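You operate a simulated robot arm through the tools that you are given. There is no shell and no other tool. Be economical: measure what you need, move in short steps, check, and stop when the job is done.

You run a simulated two-armed robot. Do the job below in one go: nothing can be reset, and whatever is moved stays where it is left.

Task
Free the red stop button, fit its yellow guard and strike the button to prove it.
Fine: press the guard home; fuse holder in for the strike, out again after; the button stays down.

It is judged by the outcome, as a careful person would: the job done as asked, and still so three seconds after it is handed in. It fails if anything else is knocked over, pushed out of place, dropped, spilled or broken.

Robot
Two 7-joint arms with fingered hands on one trunk, on a base that drives. Base frame: it is fixed to the floor where the robot stands at the start and does not move with it; the origin is under the middle of the robot, x ahead of it, y to its left, z up. Readings come in m, degrees, newtons and seconds.
The left shoulder is at the start at [0.07, 0.172, 1.302], the right one opposite. Places, roughly: stem [0.7, 0, 0.9]; pump plate [0.7, 0.1, 0.9]. Payload 5 kg a hand.
Tool frame (each hand has its own): the origin (TCP) lies between the finger pads and is the grasp point; the fingertips stand 0.043 m ahead of it; z points along the fingers, y is the line along which they close. The gripper opens to 0.144 m. The gripper's body begins 0.05 m behind the TCP. The gripper is a hand of 5 fingers: y runs from the thumb to the fingers, the wrist lies at [-0.021, -0.124, -0.221] in the tool frame, and closing takes about 1.5 s.
Orientation is that of the tool frame in the base frame, as a unit quaternion [w, x, y, z]. With the fingers straight down and the wrist toward the robot, the tool's x, y and z point along [0, 1, 0], [1, 0, 0] and [0, 0, -1] of the base frame.

Tools
- The arms move only by the tool step_arm. It takes "left_series", "right_series" or both (then of equal length, played together; a hand with none holds still); each is a list that holds one entry, the list of rows, each a list of 6 numbers: the shift along the base's x, y, z in m, then the turn, a rotation vector about the base's x, y, z in degrees. In form: [[[dx, dy, dz, ax, ay, az], ...]]. A call has 1 to 8 rows; each row shifts and turns the commanded pose from where the row before left it. "left_hand" and "right_hand" are, for a hand that has rows, the opening, from 0 (shut) to 1 (fully open), set as the call begins (left out, the last holds). Each row takes 0.2 s and may step no farther than 0.05 m and 8.6 degrees from the row before; otherwise, or with a gripper value out of range, the whole call is refused. Where a pose cannot be reached the arm comes as near as it can. A force on the tool above 50 N (or 10 N above the force at the start of the call, whichever is more), or a blocked arm, ends the call early, and 0.2 s more pass. Each finger travels about 0.045 m/s and halts on what it meets, pressing with about 26 N; the grip force reading is that of the motor and also rises with nothing between the fingers. The clock runs only during rows and for 0.2 s after the last one: add rows that do not move to give the fingers time. It gives the time, the measured TCP pose, the force on the tool (base axes), the opening and the grip force at its end, in the units of the frame above (readings bear some noise), and new pictures: "views" is both (left out), scene, wrist or none (wrist: the cameras of the hands that moved).
- Cameras (640 x 400 px; columns grow to the right, rows downward): "scene" is now at [0.1409, -0.0058, 1.5278]; the picture's right is [-0.05, -1.00, 0.00], its down [-0.67, 0.04, -0.74] and it looks along [0.74, -0.04, -0.67] (base axes); focal length 270 px, centre (320, 200). "left" rides on the left gripper at [-0.086, -0.108, -0.168] in its tool frame; the picture's right is [-0.80, -0.28, 0.53], its down [0.54, -0.73, 0.42] and it looks along [0.27, 0.63, 0.73] (tool axes); focal length 275 px, centre (320, 200). "right" rides on the right gripper at [0.086, -0.108, -0.168] in its tool frame; the picture's right is [-0.80, 0.28, -0.53], its down [-0.54, -0.73, 0.42] and it looks along [-0.27, 0.63, 0.73] (tool axes); focal length 275 px, centre (320, 200). There is no depth. A picture from a camera that has moved, and an enlarged one, comes with that camera's place and axes in the base frame and with its lens. The place of the scene camera against the robot may be out by one fixed shift of up to 0.012 m in any direction.
- move_column(by): slides the trunk up (or, below 0, down) by that many m; the arms and the scene camera ride with it, the base frame stays. It gives what a move gives, with no picture.
- steer(legs): drives the robot by 1 to 6 legs, each [ahead, left, turn to the left] in m, m and degrees, along the robot's own axes; the way and the turn of a leg run together, so that a leg with both is an arc; at most 1.5 m and 180 degrees a leg. The arms and the cameras ride along, it lands a little off, and it stops where it bumps. It gives what a move gives, and a new picture of the scene camera.
- hand_shape(shape, hand): the hand has 5 fingers and takes this shape, open, in about a second: jaw (thumb against the fingers, like two jaws); tri (thumb and two fingers); tip (a fingertip pinch); poke (one finger out to press); point (the index stretched); flat (the hand flat); cup (the hand cupped); fist (a fist). The gripper value then closes the fingers along that shape, each until it touches; the sizes above hold for jaw. It gives what a move gives, with no picture.
- pan_tilt(pan, tilt): turns the head with the scene camera to pan (to the left, within 86 degrees either way) and tilt (down, from -29 to 69), counted from straight ahead of the robot. It gives what a move gives, and a new picture of the scene camera.
- close_up(camera, box): a new picture of the part [left, top, right, bottom] of that camera's present view, enlarged. The clock stands still meanwhile.
- close_job(): hands the job in; it is judged then, once.

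Work in short steps. Places have to be worked out from the pictures, the camera data and where the tool is seen: move nearer, look again, correct. Check each grasp and each placing, and mend what went wrong. You have 120 turns and 260 pictures in all, those below and enlarged ones among them. Open the grippers and draw the arms clear of the work before you hand the job in, unless the task says otherwise; then end with one line.

The tools are called as a command line: name --argument value ..., lists and objects as JSON in quotes. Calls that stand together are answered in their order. step_arm: Moves the arms, as the interface text tells. Its arguments: {"type":"object","properties":{"left_series":{"type":"array","items":{"type":"array","items":{"type":"array","items":{"type":"number"}}}},"left_hand":{"type":"number"},"right_series":{"type":"array","items":{"type":"array","items":{"type":"array","items":{"type":"number"}}}},"right_hand":{"type":"number"},"views":{"type":"string","enum":["both","scene","wrist","none"]}},"required":[]} The other tools are called the same way: move_column (by) slides the trunk up or down; hand_shape (shape, hand) gives the hand a shape; steer (legs) drives the base; pan_tilt (pan, tilt) turns the head that bears the scene camera; close_up (camera, box) takes an enlarged picture of a part of a camera's view; close_job () hands the job in.

At the start:

```text
time_s: 0.0
left_tcp_pos: [0.7753, 0.3057, 1.1782]
left_tool_rot: [0.0, 0.707, 0.707, 0.0]
left_wrist_force: [-0.7, 0.2, 0.0]
left_opening: 0.1435
left_grasp_force: 0.0
left_shape: jaw
right_tcp_pos: [0.7403, -0.3802, 1.207]
right_tool_rot: [0.0, 0.707, 0.707, 0.001]
right_wrist_force: [0.4, 0.2, -0.1]
right_opening: 0.1434
right_grasp_force: 0.1
right_shape: jaw
trunk travel left (down, up): [-0.4, 0.54]
robot x, y, heading: [0.0011, 0.0018, 0.2]
head pan, tilt: [-3.1, 42.1]
```

scene: 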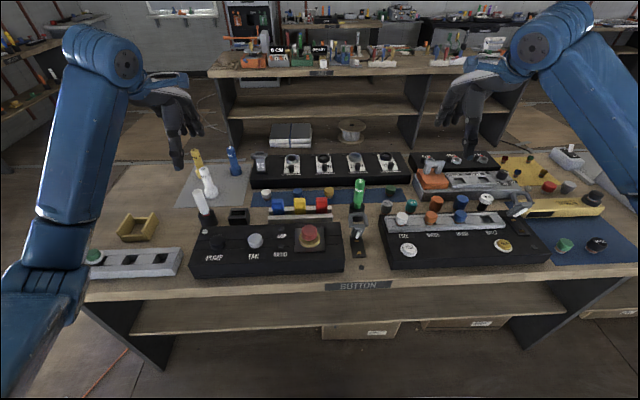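
right: 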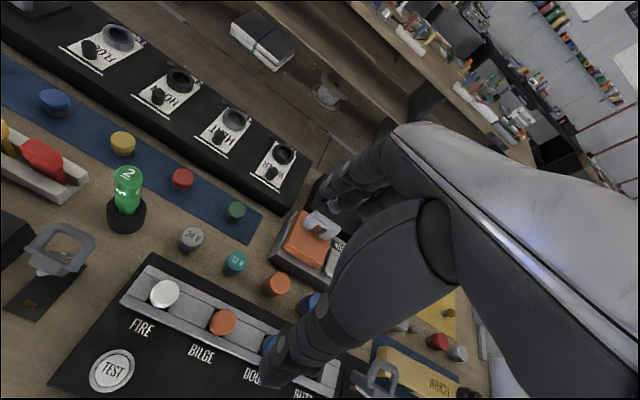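
left: 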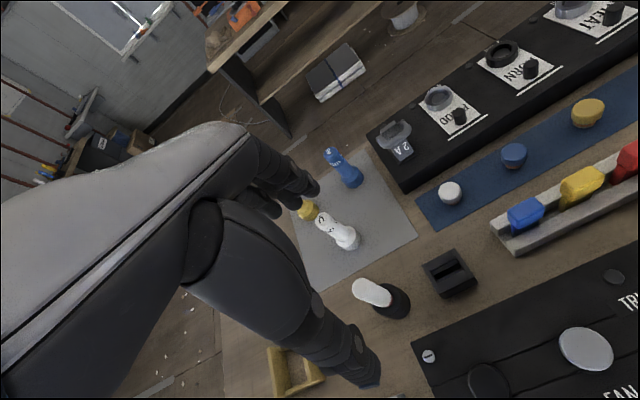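

The bench is busy, so I start by enlarging the parts with the button, the panels and the yellow guard.

close_up --camera "scene" --box '[180, 180, 380, 300]'

close_up --camera "scene" --box '[70, 140, 270, 290]'

close_up --camera "scene" --box '[370, 140, 630, 280]'

close_up --camera "scene" --box '[240, 140, 420, 230]'

```text
3.20 times, centred on (280, 240) of scene
camera zoom: at [0.1409, -0.0058, 1.5278], right [-0.05, -1.0, 0.0], down [-0.67, 0.04, -0.74], along [0.74, -0.04, -0.67], focal length 866 px, centre (448, 72)
```

zoom: 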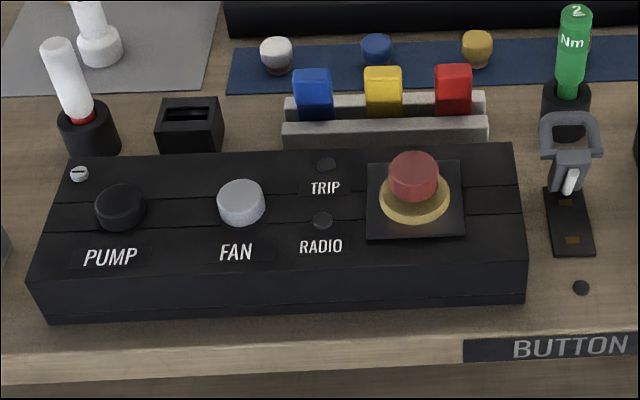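

```text
2.67 times, centred on (170, 215) of scene
camera zoom: at [0.1409, -0.0058, 1.5278], right [-0.05, -1.0, 0.0], down [-0.67, 0.04, -0.74], along [0.74, -0.04, -0.67], focal length 721 px, centre (720, 160)
```

zoom: 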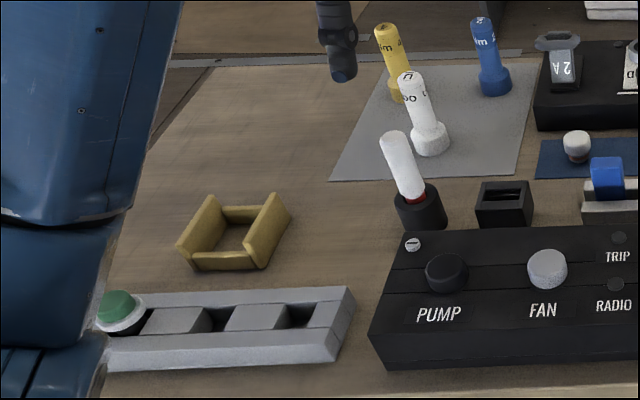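

```text
2.46 times, centred on (500, 210) of scene
camera zoom: at [0.1409, -0.0058, 1.5278], right [-0.05, -1.0, 0.0], down [-0.67, 0.04, -0.74], along [0.74, -0.04, -0.67], focal length 666 px, centre (-123, 175)
```

zoom: 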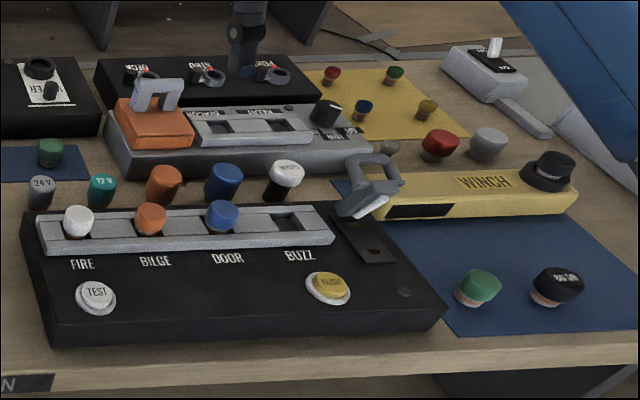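

```text
3.56 times, centred on (330, 185) of scene
camera zoom: at [0.1409, -0.0058, 1.5278], right [-0.05, -1.0, 0.0], down [-0.67, 0.04, -0.74], along [0.74, -0.04, -0.67], focal length 962 px, centre (284, 253)
```

zoom: 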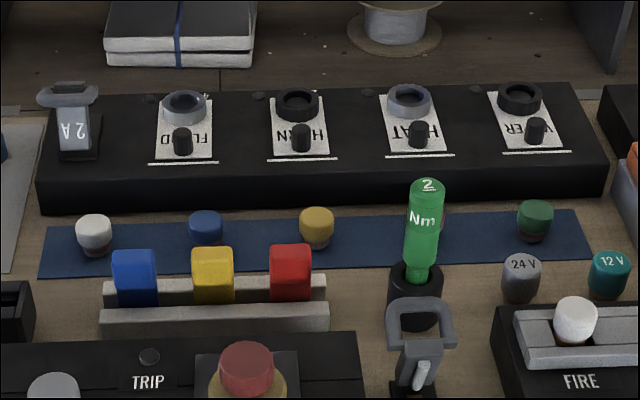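

Zooming renders real detail, so I enlarge the button, the fuse holder, and the guard much further.

close_up --camera "scene" --box '[285, 215, 345, 260]'

close_up --camera "scene" --box '[335, 205, 385, 275]'

close_up --camera "scene" --box '[110, 205, 170, 250]'

close_up --camera "left" --box '[400, 200, 640, 400]'

```text
8.89 times, centred on (315, 238) of scene
camera zoom: at [0.1409, -0.0058, 1.5278], right [-0.05, -1.0, 0.0], down [-0.67, 0.04, -0.74], along [0.74, -0.04, -0.67], focal length 2404 px, centre (364, -133)
```

zoom: 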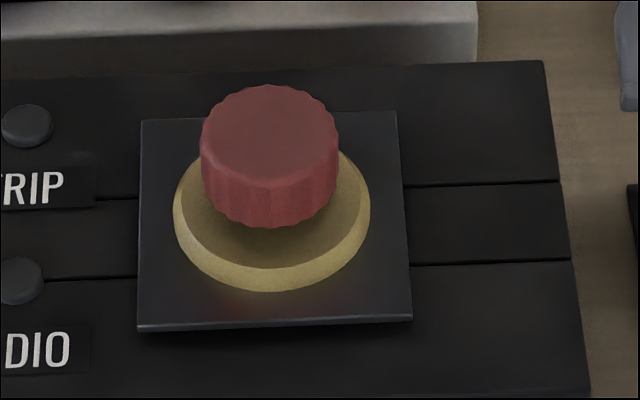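

```text
5.71 times, centred on (360, 240) of scene
camera zoom: at [0.1409, -0.0058, 1.5278], right [-0.05, -1.0, 0.0], down [-0.67, 0.04, -0.74], along [0.74, -0.04, -0.67], focal length 1546 px, centre (91, -29)
```

zoom: 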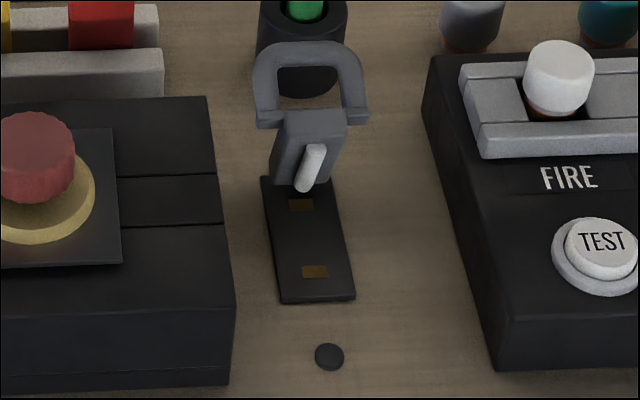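

```text
8.89 times, centred on (140, 228) of scene
camera zoom: at [0.1409, -0.0058, 1.5278], right [-0.05, -1.0, 0.0], down [-0.67, 0.04, -0.74], along [0.74, -0.04, -0.67], focal length 2404 px, centre (1920, -44)
```

zoom: 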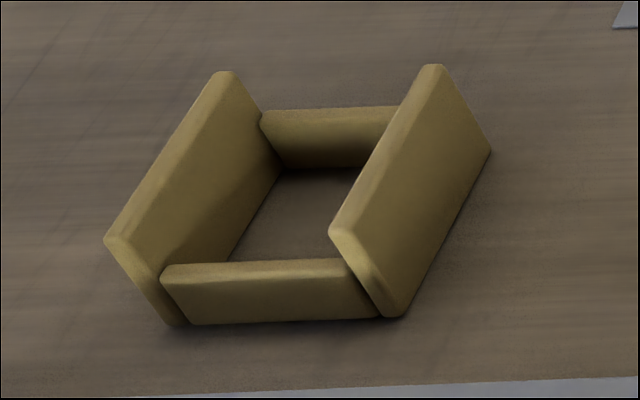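

```text
2.00 times, centred on (520, 300) of left
camera zoom: at [0.6656, 0.2207, 1.3457], right [-0.28, -0.8, -0.53], down [-0.73, 0.54, -0.42], along [0.63, 0.27, -0.73], focal length 551 px, centre (-80, 0)
```

zoom: 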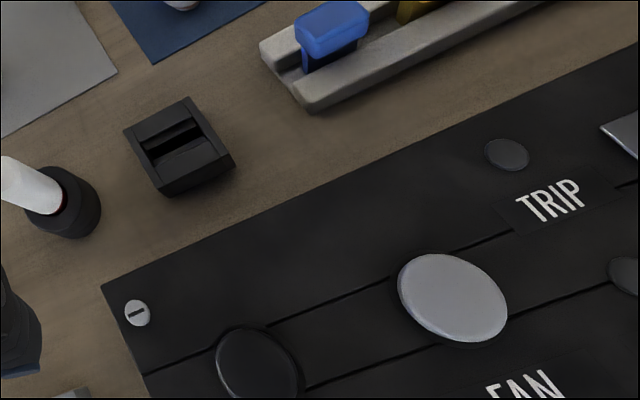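

The button has a fluted mushroom on a latching stem, and the fuse holder looks hinged at its far end. I zoom the right wrist view to see it from the other side.

close_up --camera "right" --box '[0, 150, 180, 330]'

close_up --camera "scene" --box '[490, 175, 550, 250]'

close_up --camera "scene" --box '[240, 145, 300, 185]'

```text
2.22 times, centred on (90, 240) of right
camera zoom: at [0.6308, -0.2952, 1.3741], right [0.28, -0.8, 0.53], down [-0.73, -0.54, -0.42], along [0.63, -0.27, -0.73], focal length 612 px, centre (831, 111)
```

zoom: 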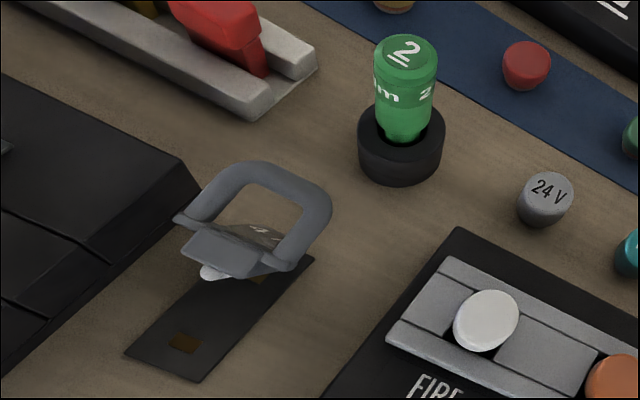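

```text
5.33 times, centred on (520, 212) of scene
camera zoom: at [0.1409, -0.0058, 1.5278], right [-0.05, -1.0, 0.0], down [-0.67, 0.04, -0.74], along [0.74, -0.04, -0.67], focal length 1443 px, centre (-747, 133)
```

zoom: 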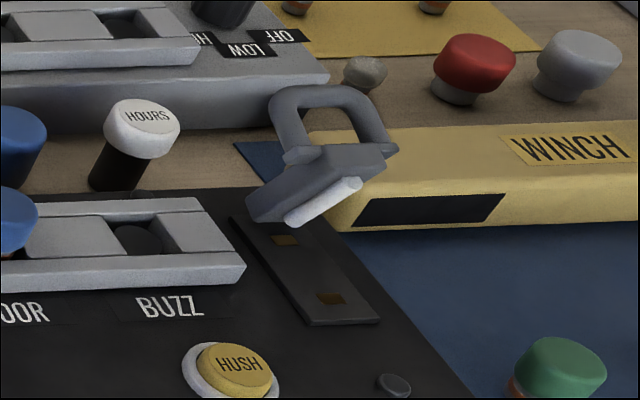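

```text
10.00 times, centred on (270, 165) of scene
camera zoom: at [0.1409, -0.0058, 1.5278], right [-0.05, -1.0, 0.0], down [-0.67, 0.04, -0.74], along [0.74, -0.04, -0.67], focal length 2705 px, centre (820, 550)
```

zoom: 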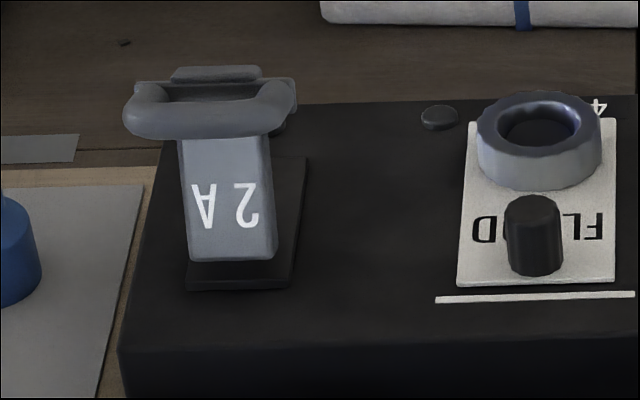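

The estimates: button head centre near (0.67, 0.00), top near z 0.935, plate about 0.89; guard near (0.79, 0.58); hinged fuse base at x 0.64–0.73, y -0.16. I bring the right hand above the button, high, to take a better look.

step_arm --right_series '[[[0, 0.05, 0, 0, 0, 0], [0, 0.05, 0, 0, 0, 0], [-0.02, 0.05, 0, 0, 0, 0], [-0.02, 0.045, 0, 0, 0, 0], [-0.03, 0.03, -0.02, 0, 0, 0], [-0.03, 0.03, -0.02, 0, 0, 0], [-0.02, 0.03, -0.02, 0, 0, 0], [0, 0.02, 0, 0, 0, 0]]]'

```text
refused: row 3 steps farther than a row can; nothing moved
```

Shorter diagonal steps this time.

step_arm --right_series '[[[0, 0.05, 0, 0, 0, 0], [0, 0.05, 0, 0, 0, 0], [-0.02, 0.045, 0, 0, 0, 0], [-0.02, 0.045, 0, 0, 0, 0], [-0.03, 0.03, -0.02, 0, 0, 0], [-0.03, 0.03, -0.02, 0, 0, 0], [-0.02, 0.03, -0.02, 0, 0, 0], [0, 0.02, 0, 0, 0, 0]]]'

```text
time_s: 1.8
left_tcp_pos: [0.7758, 0.3064, 1.1773]
left_tool_rot: [0.001, 0.706, 0.708, 0.0]
left_wrist_force: [0.7, 0.8, 0.0]
left_opening: 0.1434
left_grasp_force: 0.1
left_shape: jaw
right_tcp_pos: [0.6233, -0.0803, 1.1483]
right_tool_rot: [0.0, 0.707, 0.707, 0.0]
right_wrist_force: [0.4, 0.1, -0.7]
right_opening: 0.1435
right_grasp_force: 0.1
right_shape: jaw
trunk travel left (down, up): [-0.4, 0.54]
robot x, y, heading: [-0.0011, 0.0012, -0.1]
head pan, tilt: [-3.1, 42.1]
camera scene: at [0.1412, -0.0051, 1.5278], right [-0.05, -1.0, 0.0], down [-0.67, 0.04, -0.74], along [0.74, -0.04, -0.67], focal length 270 px, centre (320, 200)
camera right: at [0.5134, 0.0058, 1.3152], right [0.28, -0.8, 0.53], down [-0.73, -0.54, -0.42], along [0.63, -0.27, -0.73], focal length 275 px, centre (320, 200)
```

scene: 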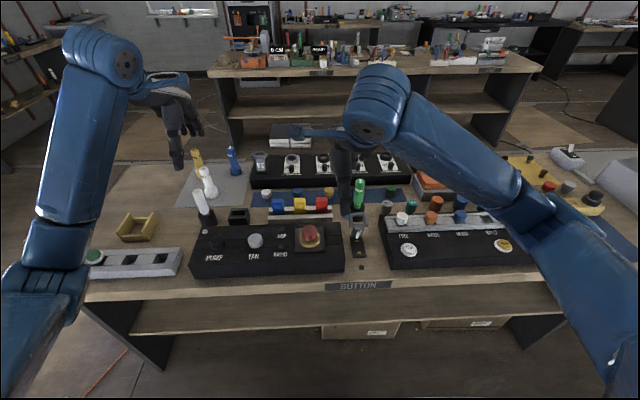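
right: 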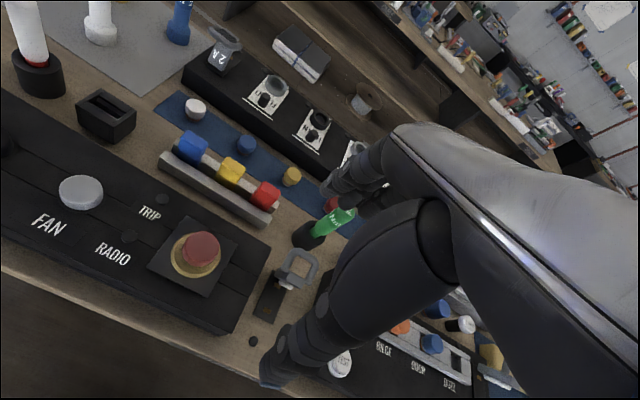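

I zoom into the wrist view for the button and the fuse holder to triangulate them.

close_up --camera "right" --box '[140, 200, 340, 360]'

close_up --camera "scene" --box '[280, 170, 400, 270]'

```text
2.50 times, centred on (240, 280) of right
camera zoom: at [0.5134, 0.0058, 1.3152], right [0.28, -0.8, 0.53], down [-0.73, -0.54, -0.42], along [0.63, -0.27, -0.73], focal length 688 px, centre (520, 0)
```

zoom: 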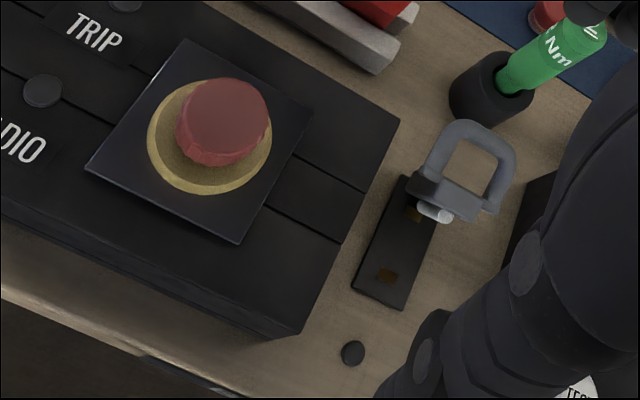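

```text
4.00 times, centred on (340, 220) of scene
camera zoom: at [0.1412, -0.0051, 1.5278], right [-0.05, -1.0, 0.0], down [-0.67, 0.04, -0.74], along [0.74, -0.04, -0.67], focal length 1082 px, centre (240, 120)
```

zoom: 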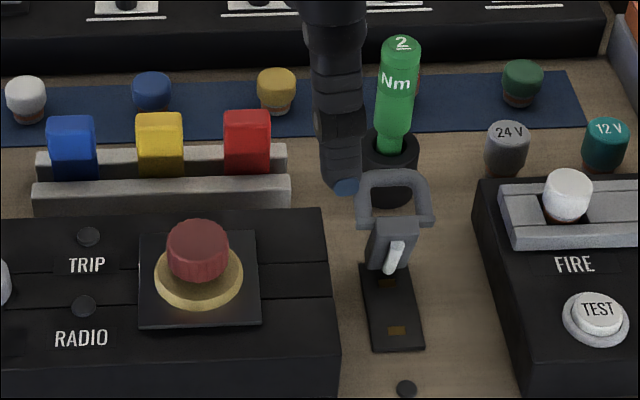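

Combining views, the button axis is at about (0.657, 0.000). I shift over it and come down part way with a narrower opening.

step_arm --right_series '[[[0.017, 0.04, 0, 0, 0, 0], [0.017, 0.04, 0, 0, 0, 0], [0, 0, -0.04, 0, 0, 0], [0, 0, -0.04, 0, 0, 0], [0, 0, -0.02, 0, 0, 0], [0, 0, 0, 0, 0, 0]]]' --right_hand 0.6

close_up --camera "scene" --box '[260, 170, 360, 260]'

close_up --camera "right" --box '[120, 200, 420, 400]'

```text
time_s: 3.2
left_tcp_pos: [0.775, 0.3047, 1.1779]
left_tool_rot: [0.0, 0.707, 0.707, 0.0]
left_wrist_force: [1.2, -0.5, 0.4]
left_opening: 0.1437
left_grasp_force: 0.0
left_shape: jaw
right_tcp_pos: [0.6555, -0.0013, 1.0448]
right_tool_rot: [0.0, 0.707, 0.707, -0.001]
right_wrist_force: [-0.2, -0.7, 0.4]
right_opening: 0.0869
right_grasp_force: 0.1
right_shape: jaw
trunk travel left (down, up): [-0.4, 0.54]
robot x, y, heading: [0.001, -0.0025, -0.4]
head pan, tilt: [-3.1, 42.1]
camera scene: at [0.1408, -0.0062, 1.5279], right [-0.05, -1.0, 0.0], down [-0.67, 0.04, -0.74], along [0.74, -0.04, -0.67], focal length 270 px, centre (320, 200)
camera right: at [0.5464, 0.0849, 1.2135], right [0.28, -0.8, 0.53], down [-0.73, -0.54, -0.42], along [0.63, -0.27, -0.73], focal length 275 px, centre (320, 200)
```

scene: 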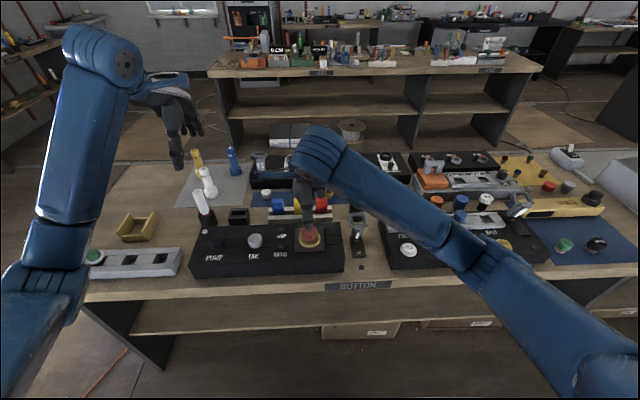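
right: 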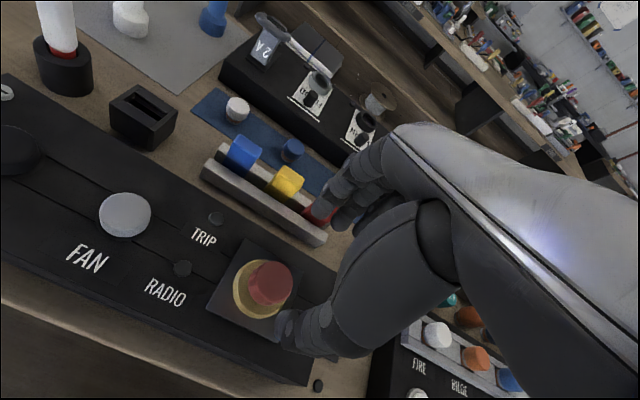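

```text
4.44 times, centred on (310, 215) of scene
camera zoom: at [0.1408, -0.0062, 1.5279], right [-0.05, -1.0, 0.0], down [-0.67, 0.04, -0.74], along [0.74, -0.04, -0.67], focal length 1202 px, centre (364, 133)
```

zoom: 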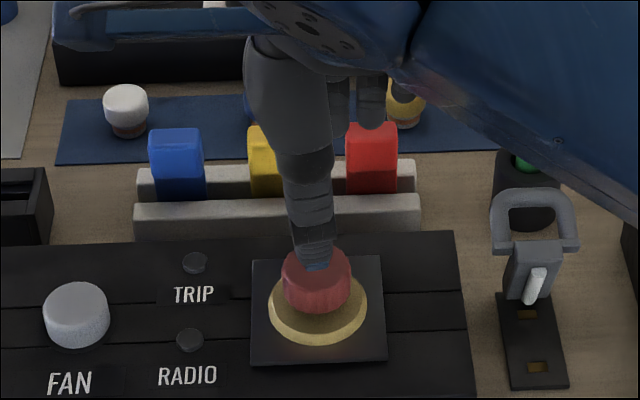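

```text
2.00 times, centred on (270, 300) of right
camera zoom: at [0.5464, 0.0849, 1.2135], right [0.28, -0.8, 0.53], down [-0.73, -0.54, -0.42], along [0.63, -0.27, -0.73], focal length 551 px, centre (420, 0)
```

zoom: 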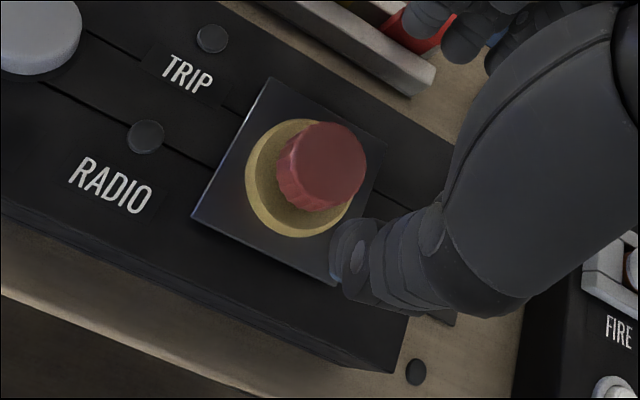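

Triangulating two wrist views: button top centre (0.653, 0.000, 0.936), plate at z ≈ 0.90. I lower straight down so the fingertips flank the head, above the yellow ring.

step_arm --right_series '[[[-0.002, 0.002, -0.03, 0, 0, 0], [0, 0, -0.03, 0, 0, 0], [0, 0, -0.02, 0, 0, 0], [0, 0, -0.007, 0, 0, 0], [0, 0, 0, 0, 0, 0]]]' --views "wrist"

close_up --camera "scene" --box '[280, 200, 340, 260]'

```text
time_s: 4.4
left_tcp_pos: [0.7737, 0.3066, 1.1766]
left_tool_rot: [0.0, 0.707, 0.707, 0.001]
left_wrist_force: [-0.5, -0.7, -0.5]
left_opening: 0.1437
left_grasp_force: 0.1
left_shape: jaw
right_tcp_pos: [0.6535, 0.0003, 0.9604]
right_tool_rot: [0.0, 0.707, 0.707, 0.0]
right_wrist_force: [0.8, 0.8, 0.9]
right_opening: 0.0869
right_grasp_force: 0.0
right_shape: jaw
trunk travel left (down, up): [-0.4, 0.54]
robot x, y, heading: [0.0025, 0.0003, -0.1]
head pan, tilt: [-3.1, 42.1]
camera right: at [0.544, 0.0866, 1.1272], right [0.28, -0.8, 0.53], down [-0.73, -0.54, -0.42], along [0.63, -0.27, -0.73], focal length 275 px, centre (320, 200)
```

right: 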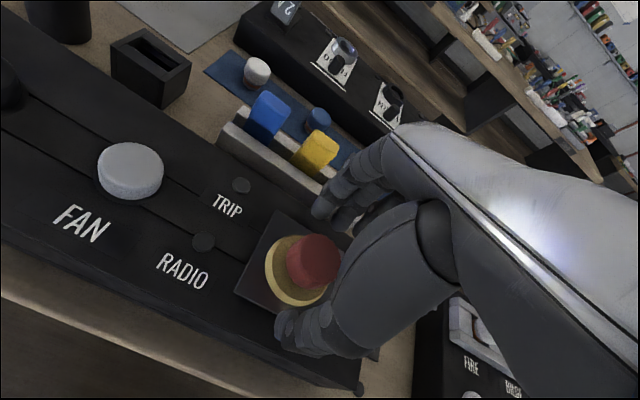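

```text
6.67 times, centred on (310, 230) of scene
camera zoom: at [0.1409, -0.0056, 1.5278], right [-0.05, -1.0, 0.0], down [-0.67, 0.04, -0.74], along [0.74, -0.04, -0.67], focal length 1803 px, centre (387, 0)
```

zoom: 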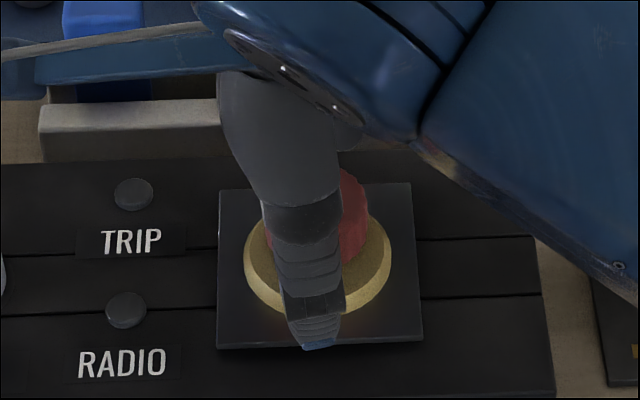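

The thumb is in front of the head and the fingers behind it. I close the hand on the head.

step_arm --right_series '[[[0, 0, 0, 0, 0, 0], [0, 0, 0, 0, 0, 0], [0, 0, 0, 0, 0, 0], [0, 0, 0, 0, 0, 0], [0, 0, 0, 0, 0, 0], [0, 0, 0, 0, 0, 0]]]' --right_hand 0.15 --views "wrist"

close_up --camera "scene" --box '[280, 200, 340, 260]'

```text
time_s: 5.8
left_tcp_pos: [0.7737, 0.3064, 1.178]
left_tool_rot: [0.0, 0.707, 0.707, -0.001]
left_wrist_force: [-0.5, -0.5, 0.9]
left_opening: 0.1436
left_grasp_force: 0.1
left_shape: jaw
right_tcp_pos: [0.6527, 0.0007, 0.9607]
right_tool_rot: [-0.001, 0.708, 0.707, -0.001]
right_wrist_force: [-4.6, -0.3, -2.5]
right_opening: 0.0353
right_grasp_force: 25.8
right_shape: jaw
trunk travel left (down, up): [-0.4, 0.54]
robot x, y, heading: [-0.0009, 0.002, 0.1]
head pan, tilt: [-3.1, 42.1]
camera right: at [0.5434, 0.0865, 1.1272], right [0.28, -0.8, 0.53], down [-0.73, -0.54, -0.42], along [0.63, -0.27, -0.73], focal length 275 px, centre (320, 200)
```

right: 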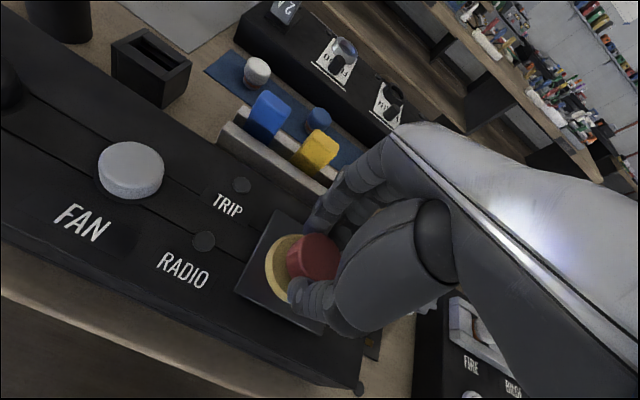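

```text
6.67 times, centred on (310, 230) of scene
camera zoom: at [0.1405, -0.0057, 1.5278], right [-0.05, -1.0, 0.0], down [-0.67, 0.04, -0.74], along [0.74, -0.04, -0.67], focal length 1803 px, centre (387, 0)
```

zoom: 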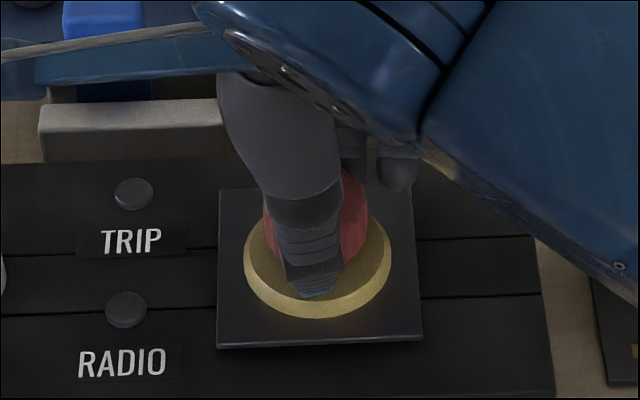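

The head is gripped (25.8 N, opening 0.035). I twist it clockwise in small rows about the tool axis.

step_arm --right_series '[[[0, 0, 0, 0, 0, -8], [0, 0, 0, 0, 0, -8], [0, 0, 0, 0, 0, -8], [0, 0, 0, 0, 0, -8], [0, 0, 0, 0, 0, 0]]]' --views "wrist"

close_up --camera "scene" --box '[280, 200, 340, 260]'

```text
time_s: 7.0
left_tcp_pos: [0.7755, 0.3066, 1.1776]
left_tool_rot: [0.0, 0.708, 0.706, -0.001]
left_wrist_force: [0.4, 0.3, -0.6]
left_opening: 0.1436
left_grasp_force: 0.1
left_shape: jaw
right_tcp_pos: [0.6528, 0.0003, 0.9607]
right_tool_rot: [0.0, 0.798, 0.602, 0.0]
right_wrist_force: [-1.9, 1.5, -1.4]
right_opening: 0.0354
right_grasp_force: 26.0
right_shape: jaw
right hand out of reach, approached as far as the arm can: row 3, 4
trunk travel left (down, up): [-0.4, 0.54]
robot x, y, heading: [0.004, 0.0002, 0.2]
head pan, tilt: [-3.1, 42.1]
camera right: at [0.5718, 0.1135, 1.1272], right [0.05, -0.84, 0.53], down [-0.85, -0.32, -0.42], along [0.53, -0.43, -0.73], focal length 275 px, centre (320, 200)
```

right: 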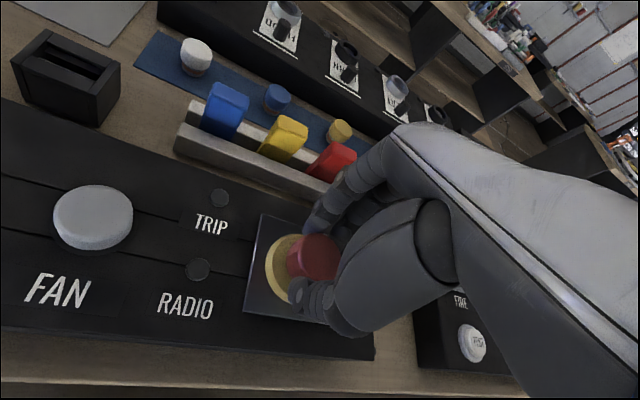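

```text
6.67 times, centred on (310, 230) of scene
camera zoom: at [0.1408, -0.0055, 1.5278], right [-0.05, -1.0, 0.0], down [-0.67, 0.04, -0.74], along [0.74, -0.04, -0.67], focal length 1803 px, centre (387, 0)
```

zoom: 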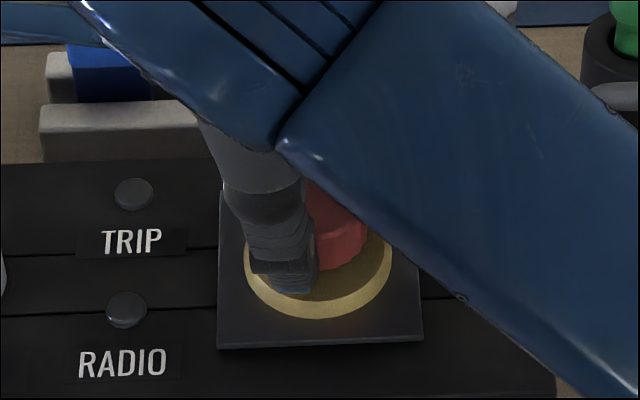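

The arm stopped at its wrist limit after about 16° clockwise. I open, rotate the hand counter-clockwise, and will regrip for a long clockwise stroke.

step_arm --right_series '[[[0, 0, 0, 0, 0, 0], [0, 0, 0, 0, 0, 0], [0, 0, 0, 0, 0, 0], [0, 0, 0, 0, 0, 0], [0, 0, 0, 0, 0, 0]]]' --right_hand 0.6 --views "none"

step_arm --right_series '[[[0, 0, 0, 0, 0, 8], [0, 0, 0, 0, 0, 8], [0, 0, 0, 0, 0, 8], [0, 0, 0, 0, 0, 8], [0, 0, 0, 0, 0, 8], [0, 0, 0, 0, 0, 8], [0, 0, 0, 0, 0, 8], [0, 0, 0, 0, 0, 8]]]' --views "wrist"

close_up --camera "scene" --box '[280, 200, 340, 260]'

```text
time_s: 8.2
left_tcp_pos: [0.7744, 0.3071, 1.1782]
left_tool_rot: [-0.001, 0.707, 0.707, 0.0]
left_wrist_force: [0.6, -0.5, -0.1]
left_opening: 0.1434
left_grasp_force: 0.1
left_shape: jaw
right_tcp_pos: [0.6523, 0.0009, 0.9599]
right_tool_rot: [0.0, 0.799, 0.602, 0.0]
right_wrist_force: [0.0, -0.1, 0.1]
right_opening: 0.0856
right_grasp_force: 0.0
right_shape: jaw
trunk travel left (down, up): [-0.4, 0.54]
robot x, y, heading: [-0.0003, -0.0016, -0.2]
head pan, tilt: [-3.1, 42.1]
```

```text
time_s: 10.0
left_tcp_pos: [0.7748, 0.306, 1.1773]
left_tool_rot: [0.0, 0.707, 0.707, 0.0]
left_wrist_force: [0.4, 0.7, -0.5]
left_opening: 0.1436
left_grasp_force: 0.1
left_shape: jaw
right_tcp_pos: [0.651, 0.0004, 0.9599]
right_tool_rot: [0.0, 0.358, 0.934, 0.0]
right_wrist_force: [-0.9, 0.9, 0.4]
right_opening: 0.0858
right_grasp_force: 0.2
right_shape: jaw
trunk travel left (down, up): [-0.4, 0.54]
robot x, y, heading: [-0.0023, -0.0028, -0.1]
head pan, tilt: [-3.1, 42.1]
camera right: at [0.5147, -0.0229, 1.1272], right [0.78, -0.32, 0.53], down [-0.08, -0.9, -0.42], along [0.62, 0.29, -0.73], focal length 275 px, centre (320, 200)
```

right: 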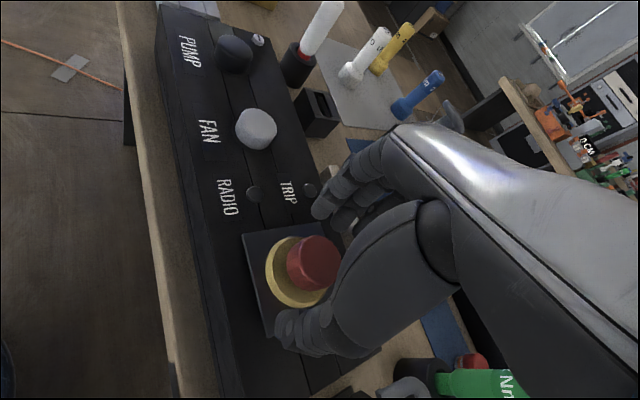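

```text
6.67 times, centred on (310, 230) of scene
camera zoom: at [0.1412, -0.006, 1.5278], right [-0.05, -1.0, 0.0], down [-0.67, 0.04, -0.74], along [0.74, -0.04, -0.67], focal length 1803 px, centre (387, 0)
```

zoom: 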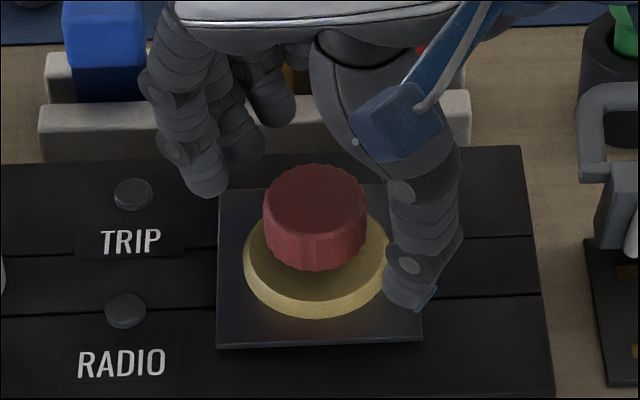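

The head stands at the same height, so it hasn't popped up yet. I regrip here, at +48°.

step_arm --right_series '[[[0, 0, 0, 0, 0, 0], [0, 0, 0, 0, 0, 0], [0, 0, 0, 0, 0, 0], [0, 0, 0, 0, 0, 0], [0, 0, 0, 0, 0, 0], [0, 0, 0, 0, 0, 0]]]' --right_hand 0.15 --views "none"

step_arm --right_series '[[[0, 0, 0, 0, 0, -8], [0, 0, 0, 0, 0, -8], [0, 0, 0, 0, 0, -8], [0, 0, 0, 0, 0, -8], [0, 0, 0, 0, 0, -8], [0, 0, 0, 0, 0, -8], [0, 0, 0, 0, 0, -8]]]' --views "wrist"

close_up --camera "scene" --box '[280, 200, 340, 260]'

```text
time_s: 11.4
left_tcp_pos: [0.7729, 0.3066, 1.1778]
left_tool_rot: [0.0, 0.707, 0.707, -0.001]
left_wrist_force: [-0.4, 0.5, 0.1]
left_opening: 0.1436
left_grasp_force: 0.1
left_shape: jaw
right_tcp_pos: [0.6514, -0.0004, 0.9604]
right_tool_rot: [0.0, 0.358, 0.934, 0.0]
right_wrist_force: [-3.2, -3.5, -1.9]
right_opening: 0.0355
right_grasp_force: 25.9
right_shape: jaw
trunk travel left (down, up): [-0.4, 0.54]
robot x, y, heading: [0.0014, -0.0014, 0.1]
head pan, tilt: [-3.1, 42.1]
```

```text
time_s: 13.0
left_tcp_pos: [0.7739, 0.3095, 1.1778]
left_tool_rot: [0.001, 0.706, 0.708, -0.001]
left_wrist_force: [-0.7, -0.5, -0.1]
left_opening: 0.1434
left_grasp_force: 0.0
left_shape: jaw
right_tcp_pos: [0.651, 0.0042, 0.961]
right_tool_rot: [0.001, 0.754, 0.657, 0.002]
right_wrist_force: [6.2, 15.5, 21.0]
right_opening: 0.0369
right_grasp_force: 26.6
right_shape: jaw
trunk travel left (down, up): [-0.4, 0.54]
robot x, y, heading: [0.0016, 0.0006, 0.2]
head pan, tilt: [-3.1, 42.1]
camera right: at [0.5539, 0.1047, 1.1284], right [0.17, -0.83, 0.53], down [-0.79, -0.44, -0.43], along [0.59, -0.35, -0.73], focal length 275 px, centre (320, 200)
```

right: 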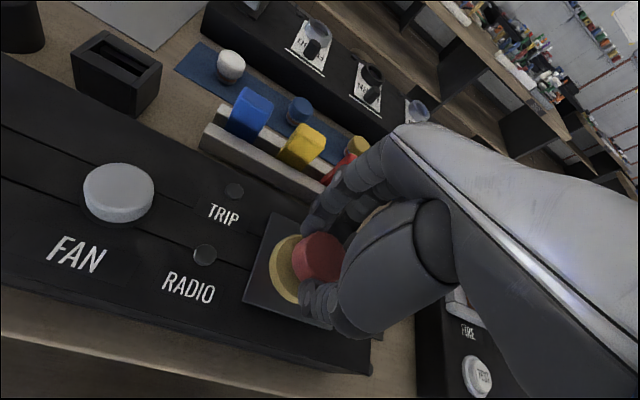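

```text
6.67 times, centred on (310, 230) of scene
camera zoom: at [0.1398, -0.0027, 1.5282], right [-0.05, -1.0, 0.0], down [-0.67, 0.03, -0.74], along [0.74, -0.04, -0.67], focal length 1803 px, centre (387, 0)
```

zoom: 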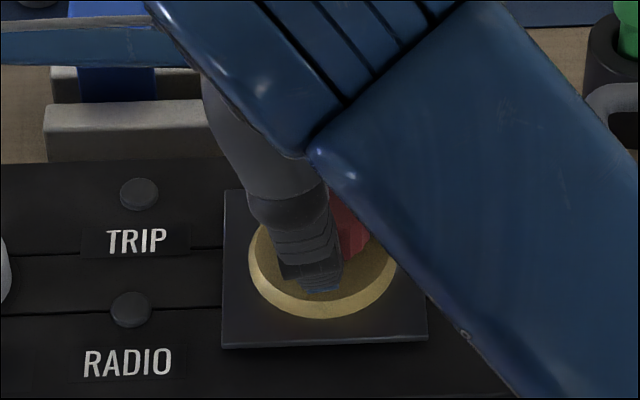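

There's now a 21 N upward force on the hand, which could be the released spring pushing the head up in my grip. I open slowly and look.

step_arm --right_series '[[[0, 0, 0, 0, 0, 0], [0, 0, 0, 0, 0, 0], [0, 0, 0, 0, 0, 0], [0, 0, 0, 0, 0, 0], [0, 0, 0, 0, 0, 0]]]' --right_hand 0.65 --views "none"

step_arm --right_series '[[[0, 0, 0.05, 0, 0, 0], [0, 0, 0.05, 0, 0, 0], [0.0, -0.03, 0.03, 0, 0, 8], [0.0, -0.045, 0, 0, 0, 0], [0.0, -0.045, 0, 0, 0, 0], [0, -0.045, 0, 0, 0, 0]]]' --views "none"

close_up --camera "scene" --box '[285, 215, 345, 260]'

```text
time_s: 14.2
left_tcp_pos: [0.774, 0.3065, 1.1784]
left_tool_rot: [0.0, 0.706, 0.708, -0.001]
left_wrist_force: [0.2, 0.1, 0.7]
left_opening: 0.1437
left_grasp_force: 0.1
left_shape: jaw
right_tcp_pos: [0.6506, 0.002, 0.9599]
right_tool_rot: [-0.001, 0.755, 0.656, 0.0]
right_wrist_force: [-0.8, 0.1, 0.4]
right_opening: 0.093
right_grasp_force: 0.1
right_shape: jaw
trunk travel left (down, up): [-0.4, 0.54]
robot x, y, heading: [-0.0048, 0.0016, 0.1]
head pan, tilt: [-3.1, 42.1]
```

```text
time_s: 15.1
left_tcp_pos: [0.7755, 0.3002, 1.1784]
left_tool_rot: [-0.001, 0.708, 0.706, 0.0]
left_wrist_force: [0.6, -1.2, 1.0]
left_opening: 0.1438
left_grasp_force: 0.0
left_shape: jaw
right_tcp_pos: [0.6658, -0.136, 1.0584]
right_tool_rot: [0.06, 0.736, 0.672, -0.057]
right_wrist_force: [-0.2, -0.7, 0.7]
right_opening: 0.0935
right_grasp_force: 0.1
right_shape: jaw
trunk travel left (down, up): [-0.4, 0.54]
robot x, y, heading: [0.0018, -0.0027, 0.1]
head pan, tilt: [-3.1, 42.1]
stopped in row 4 (right hand): the arm was blocked; the commanded pose is now the measured one
```

```text
8.89 times, centred on (315, 238) of scene
camera zoom: at [0.1414, -0.01, 1.5277], right [-0.06, -1.0, 0.0], down [-0.67, 0.04, -0.74], along [0.74, -0.04, -0.67], focal length 2404 px, centre (364, -133)
```

zoom: 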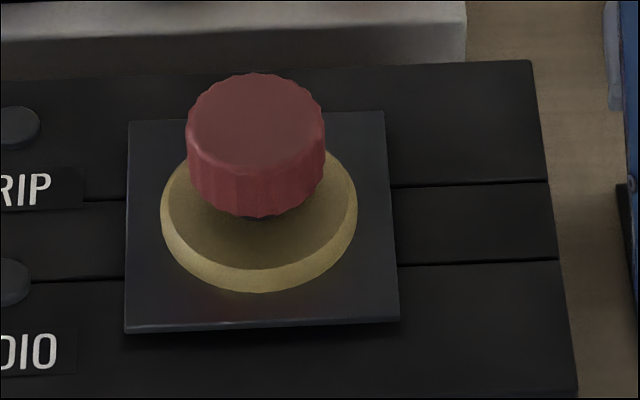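

The button has popped up: freed. But my arm reported being blocked while moving aside; I check what it met.

step_arm --right_series '[[[0, 0, 0, 0, 0, 0]]]'

close_up --camera "scene" --box '[260, 140, 500, 290]'

```text
time_s: 15.5
left_tcp_pos: [0.7744, 0.3049, 1.177]
left_tool_rot: [-0.001, 0.708, 0.706, 0.0]
left_wrist_force: [0.2, -0.5, 0.5]
left_opening: 0.1437
left_grasp_force: 0.0
left_shape: jaw
right_tcp_pos: [0.6651, -0.1328, 1.0612]
right_tool_rot: [0.059, 0.735, 0.673, -0.058]
right_wrist_force: [0.8, 0.1, 0.0]
right_opening: 0.0937
right_grasp_force: 0.1
right_shape: jaw
trunk travel left (down, up): [-0.4, 0.54]
robot x, y, heading: [-0.0028, -0.0008, -0.1]
head pan, tilt: [-3.1, 42.1]
camera scene: at [0.1411, -0.0063, 1.5278], right [-0.06, -1.0, 0.0], down [-0.67, 0.04, -0.74], along [0.74, -0.04, -0.67], focal length 270 px, centre (320, 200)
camera right: at [0.5652, -0.0103, 1.2094], right [0.22, -0.72, 0.66], down [-0.77, -0.54, -0.33], along [0.6, -0.44, -0.67], focal length 275 px, centre (320, 200)
```

scene: 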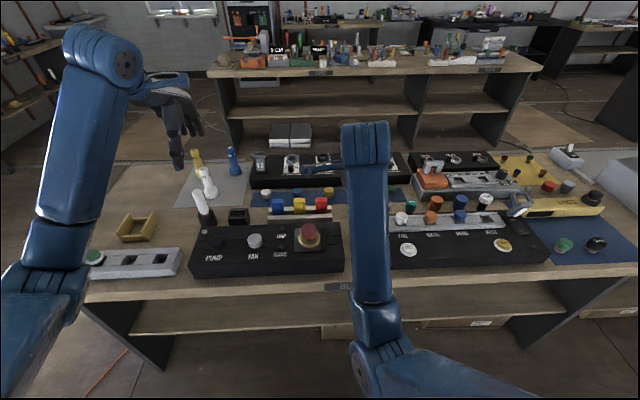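
right: 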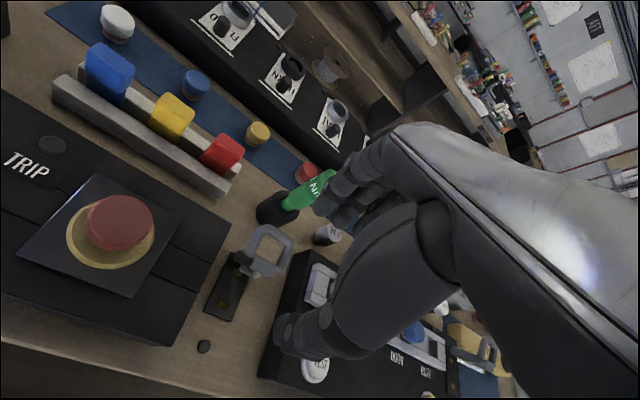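

```text
2.67 times, centred on (380, 215) of scene
camera zoom: at [0.1411, -0.0063, 1.5278], right [-0.06, -1.0, 0.0], down [-0.67, 0.04, -0.74], along [0.74, -0.04, -0.67], focal length 721 px, centre (160, 160)
```

zoom: 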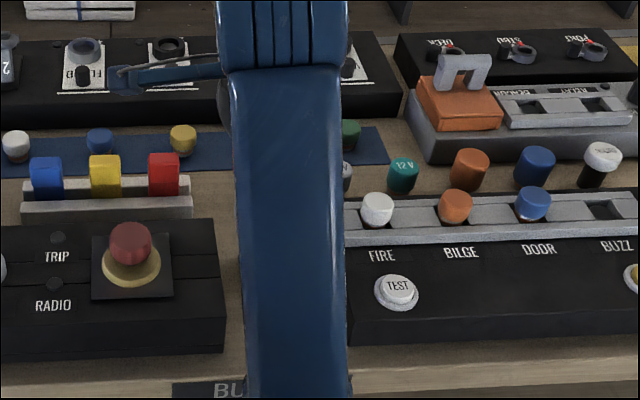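

Nothing on the bench appears disturbed; the arm likely met its own elbow limit. I raise the hand, restore its straight-down orientation and move it back to the right.

step_arm --right_series '[[[0, 0, 0.04, 0, 0, 0], [0, 0, 0.04, 4.8, 0, 2.5], [0, 0, 0.03, 4.8, 0, 2.5], [0, -0.03, 0.01, 0, 0, 0], [0, -0.04, 0, 0, 0, 0], [0.02, -0.04, 0, 0, 0, 0], [0.02, -0.04, 0, 0, 0, 0], [0, -0.03, 0, 0, 0, 0]]]'

```text
time_s: 16.1
left_tcp_pos: [0.7761, 0.302, 1.1775]
left_tool_rot: [-0.001, 0.708, 0.706, 0.0]
left_wrist_force: [1.0, -0.1, 0.0]
left_opening: 0.144
left_grasp_force: 0.0
left_shape: jaw
right_tcp_pos: [0.6834, -0.2074, 1.1032]
right_tool_rot: [0.082, 0.749, 0.653, -0.079]
right_wrist_force: [-0.6, 0.2, -0.1]
right_opening: 0.0935
right_grasp_force: 0.0
right_shape: jaw
right hand out of reach, approached as far as the arm can: row 2
trunk travel left (down, up): [-0.4, 0.54]
robot x, y, heading: [-0.0017, -0.0002, -0.1]
head pan, tilt: [-3.1, 42.1]
stopped in row 2 (right hand): the arm was blocked; the commanded pose is now the measured one
camera scene: at [0.1418, -0.0074, 1.5277], right [-0.06, -1.0, 0.0], down [-0.67, 0.04, -0.74], along [0.74, -0.04, -0.67], focal length 270 px, centre (320, 200)
camera right: at [0.5885, -0.0713, 1.2448], right [0.18, -0.68, 0.71], down [-0.8, -0.52, -0.3], along [0.58, -0.51, -0.64], focal length 275 px, centre (320, 200)
```

scene: 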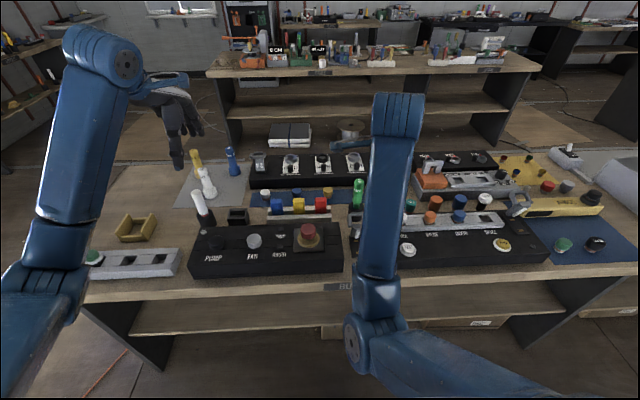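
right: 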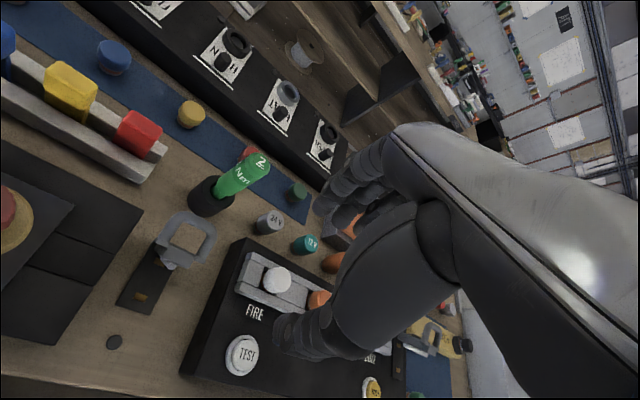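

The arm has drifted to an awkward posture at a joint limit. I move gently right and up without rotation to unwind it.

step_arm --right_series '[[[0, -0.02, 0.02, 0, 0, 0], [0, -0.02, 0.02, 0, 0, 0], [0, -0.02, 0.02, 0, 0, 0], [0, -0.02, 0.02, 0, 0, 0]]]' --views "scene"

```text
time_s: 17.1
left_tcp_pos: [0.7747, 0.3034, 1.1773]
left_tool_rot: [0.0, 0.708, 0.706, 0.0]
left_wrist_force: [-0.2, 0.2, 0.6]
left_opening: 0.1437
left_grasp_force: 0.1
left_shape: jaw
right_tcp_pos: [0.6816, -0.3104, 1.185]
right_tool_rot: [0.097, 0.757, 0.639, -0.094]
right_wrist_force: [-0.1, -0.2, 0.2]
right_opening: 0.0935
right_grasp_force: 0.1
right_shape: jaw
trunk travel left (down, up): [-0.4, 0.54]
robot x, y, heading: [0.0022, -0.0017, -0.1]
head pan, tilt: [-3.1, 42.1]
camera scene: at [0.1408, -0.0068, 1.5278], right [-0.06, -1.0, 0.0], down [-0.67, 0.04, -0.74], along [0.74, -0.04, -0.67], focal length 270 px, centre (320, 200)
```

scene: 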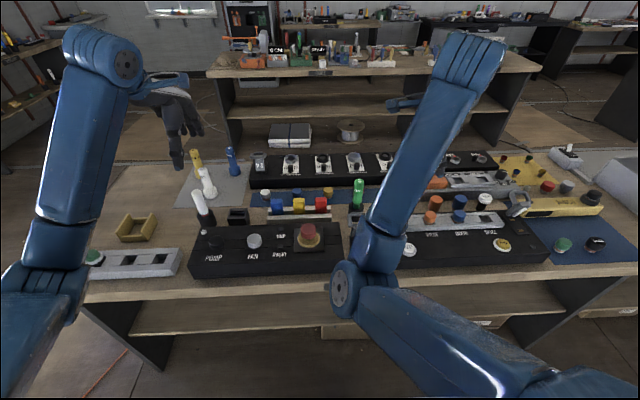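

Moving well. Now I restore the upright orientation while moving on to the right, towards the start pose.

step_arm --right_series '[[[0, -0.02, 0.01, 2.6, 0, 1.6], [0, -0.02, 0.01, 2.6, 0, 1.6], [0.01, -0.02, 0, 2.6, 0, 1.6], [0.01, -0.01, 0, 2.6, 0, 1.6], [0.02, 0, 0, 2.6, 0, 1.6], [0.02, 0, 0, 2.5, 0, 1.5]]]' --views "scene"

```text
time_s: 18.5
left_tcp_pos: [0.7755, 0.303, 1.1771]
left_tool_rot: [-0.001, 0.709, 0.706, 0.0]
left_wrist_force: [-0.4, -1.1, -0.7]
left_opening: 0.1436
left_grasp_force: 0.0
left_shape: jaw
right_tcp_pos: [0.7525, -0.3605, 1.196]
right_tool_rot: [-0.014, 0.695, 0.719, 0.017]
right_wrist_force: [0.7, -0.5, -0.1]
right_opening: 0.0934
right_grasp_force: 0.0
right_shape: jaw
right hand out of reach, approached as far as the arm can: row 2
trunk travel left (down, up): [-0.4, 0.54]
robot x, y, heading: [-0.0007, 0.0001, -0.3]
head pan, tilt: [-3.1, 42.1]
camera scene: at [0.1419, -0.007, 1.5277], right [-0.06, -1.0, 0.0], down [-0.67, 0.04, -0.74], along [0.74, -0.04, -0.67], focal length 270 px, centre (320, 200)
```

scene: 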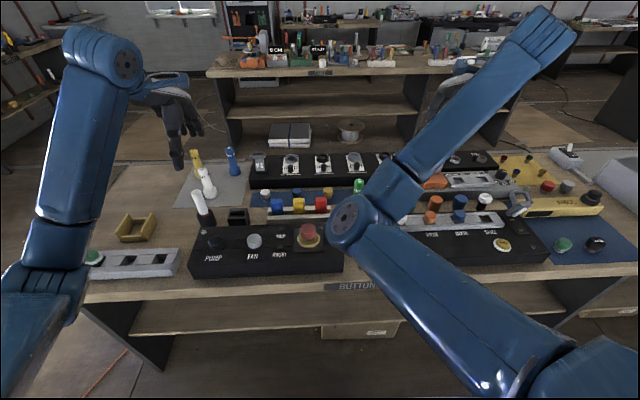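

The right elbow is now inboard, above the bench but high. I move the hand farther to the right to let the elbow swing back out.

step_arm --right_series '[[[0, -0.04, 0.02, 0, 0, 0], [0, -0.04, 0.02, 0, 0, 0], [-0.02, -0.04, 0.01, 0, 0, 0], [-0.02, -0.04, 0, 0, 0, 0], [-0.03, -0.03, 0, 0, 0, 0], [-0.03, -0.03, 0, 0, 0, 0], [-0.03, -0.03, 0, 0, 0, 0]]]' --views "scene"

```text
time_s: 20.1
left_tcp_pos: [0.7737, 0.3023, 1.1785]
left_tool_rot: [-0.001, 0.708, 0.706, 0.0]
left_wrist_force: [-0.9, -0.2, 0.0]
left_opening: 0.1438
left_grasp_force: 0.1
left_shape: jaw
right_tcp_pos: [0.6205, -0.6115, 1.2457]
right_tool_rot: [-0.013, 0.696, 0.718, 0.019]
right_wrist_force: [-0.1, -0.7, 0.4]
right_opening: 0.0935
right_grasp_force: 0.1
right_shape: jaw
trunk travel left (down, up): [-0.4, 0.54]
robot x, y, heading: [-0.0005, -0.0017, -0.1]
head pan, tilt: [-3.1, 42.1]
camera scene: at [0.14, -0.0086, 1.5279], right [-0.06, -1.0, 0.0], down [-0.67, 0.04, -0.74], along [0.74, -0.04, -0.67], focal length 270 px, centre (320, 200)
```

scene: 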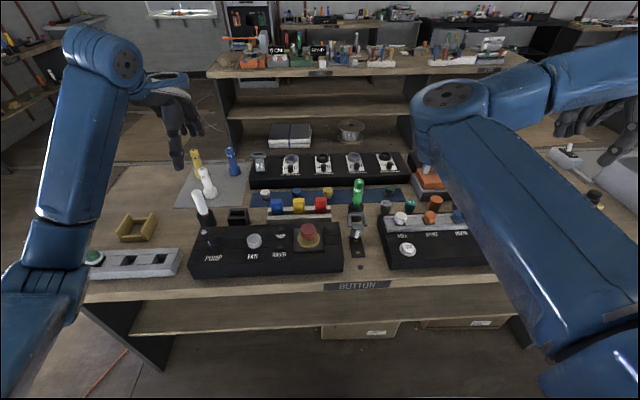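

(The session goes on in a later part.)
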